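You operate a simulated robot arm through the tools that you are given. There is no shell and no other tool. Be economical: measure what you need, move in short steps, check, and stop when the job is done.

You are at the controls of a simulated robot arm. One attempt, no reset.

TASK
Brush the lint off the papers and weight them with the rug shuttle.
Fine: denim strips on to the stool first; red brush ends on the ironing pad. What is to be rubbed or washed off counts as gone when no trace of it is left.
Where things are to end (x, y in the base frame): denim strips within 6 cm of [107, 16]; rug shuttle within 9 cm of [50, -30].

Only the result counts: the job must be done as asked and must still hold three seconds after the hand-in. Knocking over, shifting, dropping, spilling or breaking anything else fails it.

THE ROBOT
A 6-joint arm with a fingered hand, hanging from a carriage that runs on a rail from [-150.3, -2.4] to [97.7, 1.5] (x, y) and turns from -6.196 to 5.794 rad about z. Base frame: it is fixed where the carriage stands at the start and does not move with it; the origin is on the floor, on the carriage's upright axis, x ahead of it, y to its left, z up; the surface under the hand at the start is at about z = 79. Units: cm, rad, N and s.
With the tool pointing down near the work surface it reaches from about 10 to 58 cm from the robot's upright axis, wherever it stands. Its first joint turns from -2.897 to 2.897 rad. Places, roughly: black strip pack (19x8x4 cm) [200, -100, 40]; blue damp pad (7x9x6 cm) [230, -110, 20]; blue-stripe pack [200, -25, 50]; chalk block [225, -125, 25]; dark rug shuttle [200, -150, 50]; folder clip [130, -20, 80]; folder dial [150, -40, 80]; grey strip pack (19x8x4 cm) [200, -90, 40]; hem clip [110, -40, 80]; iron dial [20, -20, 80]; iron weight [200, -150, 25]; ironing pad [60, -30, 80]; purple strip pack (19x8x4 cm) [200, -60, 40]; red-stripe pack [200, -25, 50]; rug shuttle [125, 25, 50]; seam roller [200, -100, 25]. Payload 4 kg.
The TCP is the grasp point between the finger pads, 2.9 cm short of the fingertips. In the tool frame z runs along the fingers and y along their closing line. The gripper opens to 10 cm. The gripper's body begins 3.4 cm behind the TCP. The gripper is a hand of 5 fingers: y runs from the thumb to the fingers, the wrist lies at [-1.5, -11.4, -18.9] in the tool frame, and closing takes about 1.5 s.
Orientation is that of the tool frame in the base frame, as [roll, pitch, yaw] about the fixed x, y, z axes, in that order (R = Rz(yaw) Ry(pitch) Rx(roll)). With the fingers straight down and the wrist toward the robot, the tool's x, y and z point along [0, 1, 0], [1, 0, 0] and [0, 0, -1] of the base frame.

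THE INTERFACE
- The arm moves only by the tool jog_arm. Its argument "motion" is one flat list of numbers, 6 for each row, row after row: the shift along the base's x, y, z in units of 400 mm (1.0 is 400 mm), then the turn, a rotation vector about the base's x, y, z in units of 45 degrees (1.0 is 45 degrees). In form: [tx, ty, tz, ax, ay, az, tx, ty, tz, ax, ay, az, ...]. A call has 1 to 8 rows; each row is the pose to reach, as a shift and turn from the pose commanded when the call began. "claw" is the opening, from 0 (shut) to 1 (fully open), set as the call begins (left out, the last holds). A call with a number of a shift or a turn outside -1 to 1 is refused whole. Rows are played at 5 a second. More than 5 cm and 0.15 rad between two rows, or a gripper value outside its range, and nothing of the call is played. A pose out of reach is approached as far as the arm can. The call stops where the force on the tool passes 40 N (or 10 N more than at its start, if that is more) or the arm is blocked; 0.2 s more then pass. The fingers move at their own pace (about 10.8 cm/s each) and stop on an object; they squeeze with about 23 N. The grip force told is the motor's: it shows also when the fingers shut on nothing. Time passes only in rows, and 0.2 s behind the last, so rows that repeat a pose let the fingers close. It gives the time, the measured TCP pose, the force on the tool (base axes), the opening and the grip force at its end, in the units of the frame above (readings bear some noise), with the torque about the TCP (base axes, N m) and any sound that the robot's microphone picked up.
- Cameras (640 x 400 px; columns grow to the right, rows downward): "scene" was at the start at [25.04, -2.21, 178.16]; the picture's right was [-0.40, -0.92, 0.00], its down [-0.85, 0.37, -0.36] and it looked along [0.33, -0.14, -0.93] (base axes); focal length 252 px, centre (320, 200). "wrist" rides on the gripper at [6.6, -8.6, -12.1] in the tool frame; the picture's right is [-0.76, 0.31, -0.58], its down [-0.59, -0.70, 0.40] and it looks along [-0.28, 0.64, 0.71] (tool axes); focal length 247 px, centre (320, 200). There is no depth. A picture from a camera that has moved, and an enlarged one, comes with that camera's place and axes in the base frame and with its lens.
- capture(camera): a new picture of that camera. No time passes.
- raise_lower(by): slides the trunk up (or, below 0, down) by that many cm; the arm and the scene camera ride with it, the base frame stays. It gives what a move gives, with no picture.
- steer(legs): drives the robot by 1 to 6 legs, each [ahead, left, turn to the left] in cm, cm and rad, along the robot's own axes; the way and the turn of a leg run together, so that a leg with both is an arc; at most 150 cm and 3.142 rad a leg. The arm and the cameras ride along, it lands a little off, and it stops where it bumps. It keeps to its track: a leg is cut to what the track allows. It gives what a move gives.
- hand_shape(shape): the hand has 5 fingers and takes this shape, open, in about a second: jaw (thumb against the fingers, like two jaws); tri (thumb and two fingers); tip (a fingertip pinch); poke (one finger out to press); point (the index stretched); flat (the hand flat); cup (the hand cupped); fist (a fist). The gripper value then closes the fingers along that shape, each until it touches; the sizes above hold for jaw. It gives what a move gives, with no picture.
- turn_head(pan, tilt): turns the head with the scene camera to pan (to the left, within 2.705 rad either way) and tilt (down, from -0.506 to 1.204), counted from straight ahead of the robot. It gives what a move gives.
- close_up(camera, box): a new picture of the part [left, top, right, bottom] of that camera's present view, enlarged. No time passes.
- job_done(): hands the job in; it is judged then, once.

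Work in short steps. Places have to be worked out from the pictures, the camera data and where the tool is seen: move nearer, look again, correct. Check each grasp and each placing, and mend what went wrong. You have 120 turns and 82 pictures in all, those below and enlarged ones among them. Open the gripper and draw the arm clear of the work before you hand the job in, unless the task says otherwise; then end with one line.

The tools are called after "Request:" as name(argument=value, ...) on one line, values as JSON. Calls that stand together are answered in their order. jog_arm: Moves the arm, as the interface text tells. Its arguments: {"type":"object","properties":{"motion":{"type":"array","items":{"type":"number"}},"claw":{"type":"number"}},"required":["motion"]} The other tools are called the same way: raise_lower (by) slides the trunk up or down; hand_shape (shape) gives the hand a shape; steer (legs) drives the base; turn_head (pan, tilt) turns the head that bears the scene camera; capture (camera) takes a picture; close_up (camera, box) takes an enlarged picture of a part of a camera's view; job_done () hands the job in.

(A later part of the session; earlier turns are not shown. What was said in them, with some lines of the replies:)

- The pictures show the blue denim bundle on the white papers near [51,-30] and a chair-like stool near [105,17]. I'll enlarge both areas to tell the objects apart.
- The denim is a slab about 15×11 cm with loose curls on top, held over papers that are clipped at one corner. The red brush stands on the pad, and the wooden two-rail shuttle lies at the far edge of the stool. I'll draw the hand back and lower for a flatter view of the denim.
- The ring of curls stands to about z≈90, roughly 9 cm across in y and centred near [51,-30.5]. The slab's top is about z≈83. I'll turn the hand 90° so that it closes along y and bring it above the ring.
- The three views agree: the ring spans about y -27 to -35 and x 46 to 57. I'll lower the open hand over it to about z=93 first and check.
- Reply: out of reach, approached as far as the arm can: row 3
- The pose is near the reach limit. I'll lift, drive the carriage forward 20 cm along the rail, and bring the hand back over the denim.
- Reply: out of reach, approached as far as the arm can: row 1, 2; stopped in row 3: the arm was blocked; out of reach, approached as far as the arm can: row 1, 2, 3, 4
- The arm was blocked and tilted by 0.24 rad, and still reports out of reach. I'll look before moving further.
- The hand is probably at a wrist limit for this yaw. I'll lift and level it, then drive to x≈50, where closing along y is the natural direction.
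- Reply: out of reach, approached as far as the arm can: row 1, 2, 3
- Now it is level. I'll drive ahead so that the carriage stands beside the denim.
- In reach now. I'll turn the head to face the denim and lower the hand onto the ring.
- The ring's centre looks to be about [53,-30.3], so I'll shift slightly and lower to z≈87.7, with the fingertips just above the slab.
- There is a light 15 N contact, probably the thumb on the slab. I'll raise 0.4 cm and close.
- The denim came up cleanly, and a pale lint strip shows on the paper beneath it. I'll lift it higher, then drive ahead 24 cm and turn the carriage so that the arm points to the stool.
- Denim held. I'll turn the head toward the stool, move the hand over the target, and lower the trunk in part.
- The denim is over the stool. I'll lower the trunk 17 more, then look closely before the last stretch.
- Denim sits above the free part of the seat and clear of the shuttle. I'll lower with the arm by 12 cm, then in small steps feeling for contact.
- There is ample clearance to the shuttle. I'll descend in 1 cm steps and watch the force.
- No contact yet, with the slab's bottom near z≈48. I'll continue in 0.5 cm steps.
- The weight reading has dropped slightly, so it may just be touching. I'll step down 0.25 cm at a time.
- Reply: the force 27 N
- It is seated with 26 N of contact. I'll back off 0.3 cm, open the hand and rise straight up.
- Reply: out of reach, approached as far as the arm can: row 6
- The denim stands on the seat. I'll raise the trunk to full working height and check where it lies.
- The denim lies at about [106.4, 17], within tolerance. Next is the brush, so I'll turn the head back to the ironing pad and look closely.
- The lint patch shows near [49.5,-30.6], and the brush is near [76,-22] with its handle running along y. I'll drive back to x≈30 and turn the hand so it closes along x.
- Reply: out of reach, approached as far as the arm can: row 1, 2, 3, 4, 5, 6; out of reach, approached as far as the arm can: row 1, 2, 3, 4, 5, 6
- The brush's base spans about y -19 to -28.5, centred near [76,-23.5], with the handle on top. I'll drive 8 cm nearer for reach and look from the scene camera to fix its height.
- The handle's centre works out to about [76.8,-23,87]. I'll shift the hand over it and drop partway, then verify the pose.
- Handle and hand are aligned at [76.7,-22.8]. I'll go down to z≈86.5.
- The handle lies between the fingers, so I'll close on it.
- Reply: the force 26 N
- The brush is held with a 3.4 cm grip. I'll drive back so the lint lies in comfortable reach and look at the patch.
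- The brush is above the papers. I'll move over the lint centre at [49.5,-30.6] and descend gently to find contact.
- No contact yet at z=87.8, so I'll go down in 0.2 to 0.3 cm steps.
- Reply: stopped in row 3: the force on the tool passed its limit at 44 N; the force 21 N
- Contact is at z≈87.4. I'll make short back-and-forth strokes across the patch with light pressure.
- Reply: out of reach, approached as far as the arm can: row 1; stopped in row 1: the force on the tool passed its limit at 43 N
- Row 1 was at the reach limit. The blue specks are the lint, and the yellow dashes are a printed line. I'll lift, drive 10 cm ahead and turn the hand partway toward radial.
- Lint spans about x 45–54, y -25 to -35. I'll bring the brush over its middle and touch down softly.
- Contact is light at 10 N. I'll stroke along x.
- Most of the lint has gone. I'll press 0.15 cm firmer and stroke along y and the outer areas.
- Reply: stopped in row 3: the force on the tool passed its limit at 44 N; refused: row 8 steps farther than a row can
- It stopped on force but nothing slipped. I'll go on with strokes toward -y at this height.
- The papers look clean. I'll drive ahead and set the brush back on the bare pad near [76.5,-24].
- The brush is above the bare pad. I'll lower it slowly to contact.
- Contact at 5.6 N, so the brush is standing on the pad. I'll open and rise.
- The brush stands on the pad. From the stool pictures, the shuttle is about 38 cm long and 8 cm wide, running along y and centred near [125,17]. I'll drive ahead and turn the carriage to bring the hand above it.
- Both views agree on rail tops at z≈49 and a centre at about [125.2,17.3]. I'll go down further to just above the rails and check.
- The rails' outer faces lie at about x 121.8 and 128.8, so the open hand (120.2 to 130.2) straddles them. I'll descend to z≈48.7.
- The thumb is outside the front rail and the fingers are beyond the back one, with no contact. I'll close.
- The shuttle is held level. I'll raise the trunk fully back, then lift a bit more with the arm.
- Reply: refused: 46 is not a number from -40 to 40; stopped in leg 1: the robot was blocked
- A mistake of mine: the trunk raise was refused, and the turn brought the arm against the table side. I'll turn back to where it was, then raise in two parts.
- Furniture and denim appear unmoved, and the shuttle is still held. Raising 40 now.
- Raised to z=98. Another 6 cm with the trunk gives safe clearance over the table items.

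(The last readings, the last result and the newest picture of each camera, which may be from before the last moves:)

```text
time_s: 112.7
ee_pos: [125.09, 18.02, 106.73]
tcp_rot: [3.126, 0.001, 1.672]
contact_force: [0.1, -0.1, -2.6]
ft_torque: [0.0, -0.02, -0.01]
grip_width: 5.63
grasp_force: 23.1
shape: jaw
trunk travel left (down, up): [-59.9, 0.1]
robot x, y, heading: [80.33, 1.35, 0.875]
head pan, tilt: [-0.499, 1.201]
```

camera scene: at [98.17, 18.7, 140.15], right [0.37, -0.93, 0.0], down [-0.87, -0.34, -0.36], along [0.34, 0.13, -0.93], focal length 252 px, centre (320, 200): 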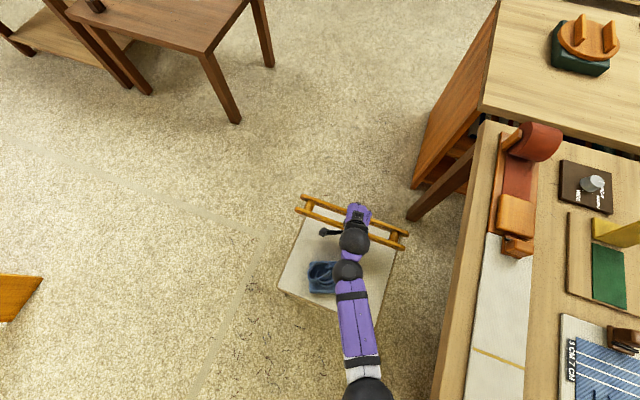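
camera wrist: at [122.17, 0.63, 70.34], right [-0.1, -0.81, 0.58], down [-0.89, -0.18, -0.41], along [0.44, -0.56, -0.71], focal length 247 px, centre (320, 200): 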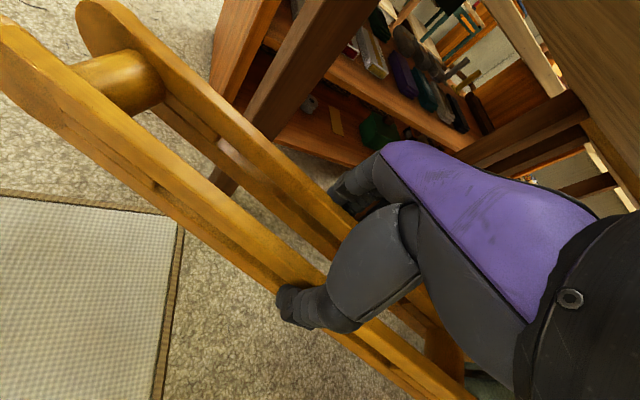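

At z=106.7, I'll turn the carriage back over the table.

Request:
steer(legs=[[0, 0, -0.83], [0, 0, -0.84]])

Request:
turn_head(pan=-1.9, tilt=1.15)

Request:
capture(camera="scene")

```text
time_s: 117.4
ee_pos: [92.85, -44.8, 106.8]
tcp_rot: [3.124, 0.0, 0.009]
contact_force: [-0.2, 0.1, -3.0]
ft_torque: [-0.01, 0.0, 0.01]
grip_width: 5.62
grasp_force: 22.5
shape: jaw
trunk travel left (down, up): [-59.9, 0.1]
robot x, y, heading: [80.35, 1.35, -0.789]
head pan, tilt: [-0.499, 1.201]
```

```text
time_s: 118.9
ee_pos: [92.83, -44.95, 106.72]
tcp_rot: [3.126, 0.001, 0.009]
contact_force: [-0.7, 0.2, -2.3]
ft_torque: [0.0, -0.02, 0.03]
grip_width: 5.6
grasp_force: 23.4
shape: jaw
trunk travel left (down, up): [-59.9, 0.1]
robot x, y, heading: [80.1, 0.93, -0.782]
head pan, tilt: [-1.901, 1.15]
```

```text
18 pictures are left
camera scene: at [88.91, -15.51, 186.44], right [-0.44, 0.9, 0.0], down [0.82, 0.4, -0.41], along [-0.37, -0.18, -0.91], focal length 252 px, centre (320, 200)
```

scene: 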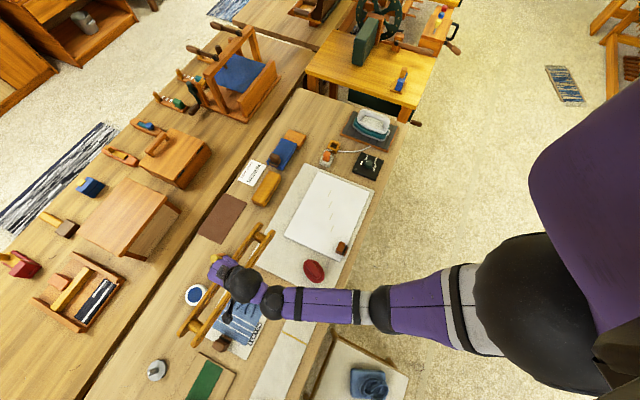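

The shuttle is held over the table and the papers are fully in view. I'll enlarge the papers to check for remaining lint.

Request:
close_up(camera="scene", box=[270, 150, 390, 270])

```text
3.33 times, centred on (330, 210) of scene
camera zoom: at [88.91, -15.51, 186.44], right [-0.44, 0.9, 0.0], down [0.82, 0.4, -0.41], along [-0.37, -0.18, -0.91], focal length 840 px, centre (287, 167)
```

zoom: 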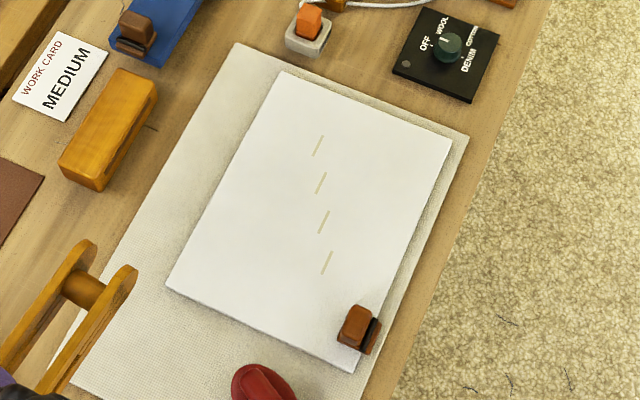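

The papers are clean, and only the printed dashes remain. I'll drive back 43 cm along the rail; with heading -0.785 that is equal parts behind and right.

Request:
steer(legs=[[-30.4, -30.4, 0]])

```text
time_s: 121.5
ee_pos: [50.34, -45.52, 106.78]
tcp_rot: [3.125, 0.002, 0.01]
contact_force: [-0.3, -0.7, -2.4]
ft_torque: [-0.02, 0.03, 0.0]
grip_width: 5.6
grasp_force: 23.7
shape: jaw
trunk travel left (down, up): [-59.9, 0.1]
robot x, y, heading: [37.8, 0.61, -0.786]
head pan, tilt: [-1.901, 1.15]
```

Now lower the trunk 8 cm to its normal height, and bring the shuttle in over [50,-31].

Request:
raise_lower(by=-8)

Request:
jog_arm(motion=[-0.005, 0.09, -0.02, 0, 0, 0, -0.01, 0.18, -0.05, 0, 0, 0, -0.015, 0.27, -0.09, 0, 0, 0, -0.015, 0.36, -0.14, 0, 0, 0, -0.015, 0.36, -0.2, 0, 0, 0])

Request:
capture(camera="scene")

Request:
capture(camera="wrist")

```text
time_s: 122.7
ee_pos: [50.38, -45.49, 98.87]
tcp_rot: [3.125, 0.001, 0.01]
contact_force: [-0.8, 0.2, -2.4]
ft_torque: [0.01, -0.01, 0.01]
grip_width: 5.62
grasp_force: 22.9
shape: jaw
trunk travel left (down, up): [-51.9, 8.1]
robot x, y, heading: [38.11, 0.46, -0.784]
head pan, tilt: [-1.901, 1.15]
```

```text
time_s: 123.9
ee_pos: [49.83, -31.14, 90.88]
tcp_rot: [3.127, 0.002, 0.009]
contact_force: [0.2, 1.0, -3.1]
ft_torque: [-0.03, 0.02, -0.02]
grip_width: 5.61
grasp_force: 23.0
shape: jaw
trunk travel left (down, up): [-51.9, 8.1]
robot x, y, heading: [37.67, 0.41, -0.788]
head pan, tilt: [-1.901, 1.15]
```

```text
16 pictures are left
camera scene: at [46.39, -16.15, 178.44], right [-0.44, 0.9, 0.0], down [0.82, 0.4, -0.41], along [-0.37, -0.18, -0.91], focal length 252 px, centre (320, 200)
```

scene: 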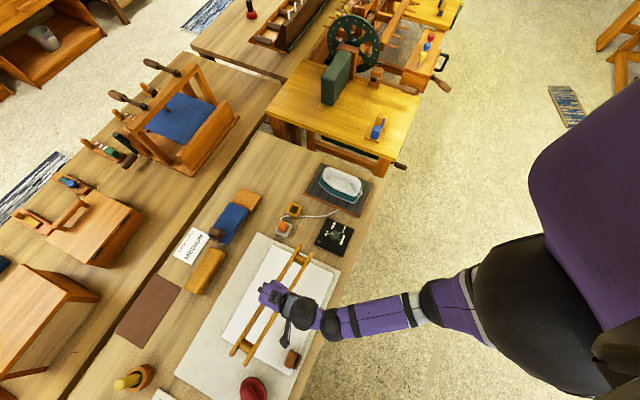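

```text
15 pictures are left
camera wrist: at [56.16, -22.4, 102.8], right [-0.75, -0.3, 0.58], down [-0.6, 0.69, -0.41], along [-0.28, -0.66, -0.7], focal length 247 px, centre (320, 200)
```

wrist: 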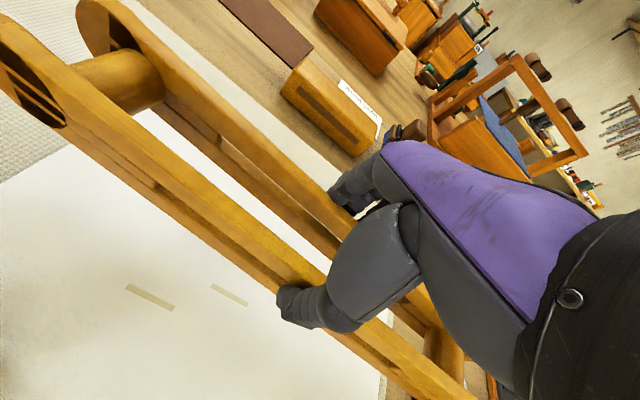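

Shuttle is well placed over the papers, clear of the clip, brush and dial. I'll descend gently to contact.

Request:
jog_arm(motion=[0, 0, -0.04, 0, 0, 0, 0, 0, -0.075, 0, 0, 0, 0, 0, -0.1, 0, 0, 0, 0, 0, -0.108, 0, 0, 0, 0, 0, -0.115, 0, 0, 0])

```text
time_s: 125.1
ee_pos: [49.71, -31.14, 86.21]
tcp_rot: [3.126, 0.002, 0.009]
contact_force: [-0.5, 1.0, -2.6]
ft_torque: [0.02, -0.01, -0.01]
grip_width: 5.63
grasp_force: 23.3
shape: jaw
trunk travel left (down, up): [-51.9, 8.1]
robot x, y, heading: [37.84, 0.58, -0.787]
head pan, tilt: [-1.901, 1.15]
```

No contact yet, so I'll step 0.25 cm at a time.

Request:
jog_arm(motion=[0, 0, -0.006, 0, 0, 0, 0, 0, -0.012, 0, 0, 0, 0, 0, -0.018, 0, 0, 0])

```text
time_s: 125.9
ee_pos: [49.72, -31.12, 85.39]
tcp_rot: [3.127, 0.004, 0.007]
contact_force: [-0.5, 0.4, -3.0]
ft_torque: [0.0, 0.01, 0.0]
grip_width: 5.61
grasp_force: 23.0
shape: jaw
trunk travel left (down, up): [-51.9, 8.1]
robot x, y, heading: [37.97, 0.86, -0.787]
head pan, tilt: [-1.901, 1.15]
```

Request:
jog_arm(motion=[0, 0, -0.005, 0, 0, 0, 0, 0, -0.01, 0, 0, 0])

```text
time_s: 126.5
ee_pos: [49.74, -31.13, 85.04]
tcp_rot: [3.126, 0.001, 0.009]
contact_force: [-0.3, -0.1, -2.9]
ft_torque: [0.01, 0.01, -0.01]
grip_width: 5.6
grasp_force: 22.8
shape: jaw
trunk travel left (down, up): [-51.9, 8.1]
robot x, y, heading: [37.7, 0.22, -0.787]
head pan, tilt: [-1.901, 1.15]
```

Still free at z=85.0; I'll continue in fine steps.

Request:
jog_arm(motion=[0, 0, -0.005, 0, 0, 0, 0, 0, -0.01, 0, 0, 0, 0, 0, -0.015, 0, 0, 0])

Request:
capture(camera="wrist")

```text
time_s: 127.3
ee_pos: [49.83, -31.37, 84.65]
tcp_rot: [3.12, 0.0, 0.009]
contact_force: [-2.0, 2.8, 22.6]
ft_torque: [0.85, 0.04, 0.01]
grip_width: 5.61
grasp_force: 23.1
shape: jaw
trunk travel left (down, up): [-51.9, 8.1]
robot x, y, heading: [37.51, 0.89, -0.785]
head pan, tilt: [-1.901, 1.15]
```

```text
14 pictures are left
camera wrist: at [56.08, -22.45, 96.58], right [-0.75, -0.3, 0.58], down [-0.59, 0.69, -0.41], along [-0.28, -0.66, -0.7], focal length 247 px, centre (320, 200)
```

wrist: 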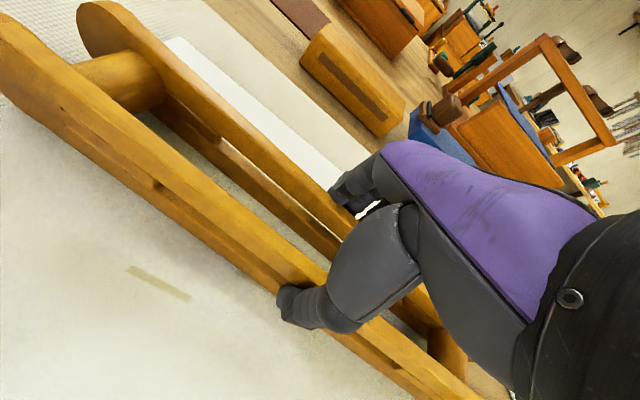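

Contact at 22 N with the shuttle resting on the papers. I'll ease up 0.15 cm, open, then rise straight up.

Request:
jog_arm(motion=[0, 0, 0.005, 0, 0, 0, 0, 0, 0.005, 0, 0, 0, 0, 0, 0.005, 0, 0, 0, 0, 0, 0.005, 0, 0, 0, 0, 0, 0.005, 0, 0, 0], claw=1)

Request:
jog_arm(motion=[0, 0, 0.05, 0, 0, 0, 0, 0, 0.13, 0, 0, 0, 0, 0, 0.23, 0, 0, 0, 0, 0, 0.33, 0, 0, 0, 0, 0, 0.43, 0, 0, 0])

Request:
capture(camera="wrist")

```text
time_s: 128.5
ee_pos: [49.6, -31.06, 84.59]
tcp_rot: [3.126, 0.002, 0.009]
contact_force: [-0.6, 0.1, -0.6]
ft_torque: [0.04, -0.02, 0.01]
grip_width: 9.99
grasp_force: 0.0
shape: jaw
trunk travel left (down, up): [-51.9, 8.1]
robot x, y, heading: [37.57, 0.72, -0.787]
head pan, tilt: [-1.901, 1.15]
```

```text
time_s: 129.7
ee_pos: [49.95, -31.04, 101.72]
tcp_rot: [3.127, 0.0, 0.013]
contact_force: [-0.4, 0.3, 0.4]
ft_torque: [0.03, -0.03, 0.04]
grip_width: 9.99
grasp_force: 0.1
shape: jaw
trunk travel left (down, up): [-51.9, 8.1]
robot x, y, heading: [37.62, 0.8, -0.788]
head pan, tilt: [-1.901, 1.15]
```

```text
13 pictures are left
camera wrist: at [56.25, -22.27, 113.78], right [-0.75, -0.31, 0.58], down [-0.6, 0.69, -0.41], along [-0.28, -0.66, -0.7], focal length 247 px, centre (320, 200)
```

wrist: 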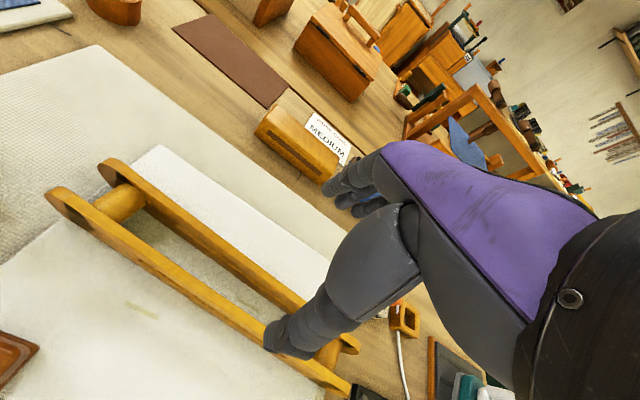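

The shuttle rests on the papers. I'll raise the trunk and drive the arm aside, then do a final check.

Request:
raise_lower(by=6)

Request:
steer(legs=[[30, 30, 0]])

Request:
capture(camera="scene")

Request:
close_up(camera="scene", box=[250, 130, 410, 300])

```text
time_s: 130.7
ee_pos: [49.85, -31.13, 107.69]
tcp_rot: [3.126, 0.0, 0.01]
contact_force: [-0.4, 0.0, -0.6]
ft_torque: [-0.02, -0.01, 0.01]
grip_width: 9.96
grasp_force: 0.1
shape: jaw
trunk travel left (down, up): [-57.9, 2.1]
robot x, y, heading: [37.64, 0.43, -0.787]
head pan, tilt: [-1.901, 1.15]
```

```text
time_s: 133.3
ee_pos: [91.49, -30.57, 107.72]
tcp_rot: [3.126, 0.0, 0.003]
contact_force: [-0.7, 0.5, 0.9]
ft_torque: [0.02, -0.04, 0.01]
grip_width: 9.97
grasp_force: 0.1
shape: jaw
trunk travel left (down, up): [-57.9, 2.1]
robot x, y, heading: [79.58, 1.18, -0.793]
head pan, tilt: [-1.901, 1.15]
```

```text
12 pictures are left
camera scene: at [88.12, -15.58, 184.44], right [-0.43, 0.9, 0.0], down [0.82, 0.39, -0.41], along [-0.37, -0.18, -0.91], focal length 252 px, centre (320, 200)
```

scene: 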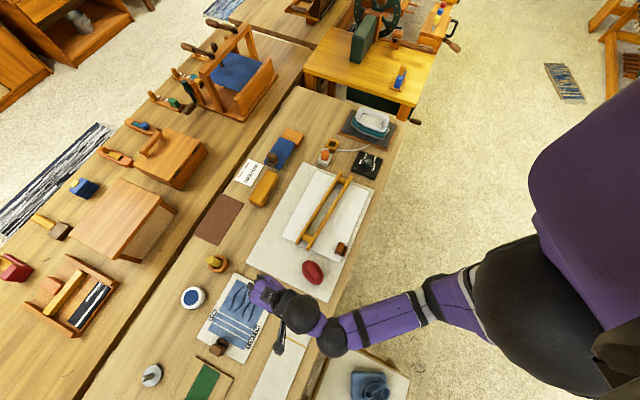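

```text
2.35 times, centred on (330, 215) of scene
camera zoom: at [88.12, -15.58, 184.44], right [-0.43, 0.9, 0.0], down [0.82, 0.39, -0.41], along [-0.37, -0.18, -0.91], focal length 593 px, centre (296, 165)
```

zoom: 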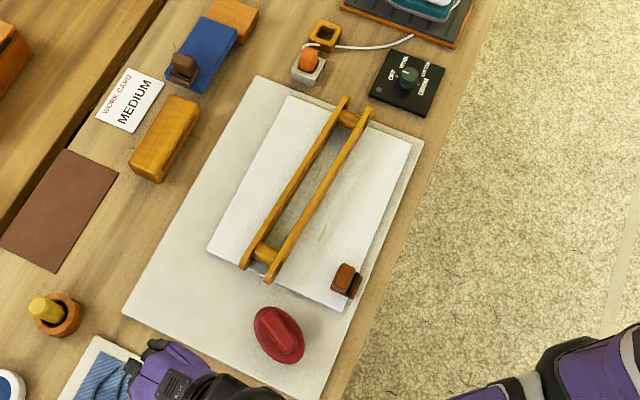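

The shuttle lies on clean papers near [50,-31], the brush stands on the pad, the denim is on the stool near [106,17], and the open hand is clear. I'm handing in.

Request:
job_done()

```text
The job is handed in.
```

The job is handed in: the denim strips are on the stool near [106, 17], the lint is brushed off the papers, the red brush is on the ironing pad, and the rug shuttle weights the papers near [50, -31]. While I carried the shuttle, the arm bumped the side of the table once; nothing looked moved in the pictures afterwards.
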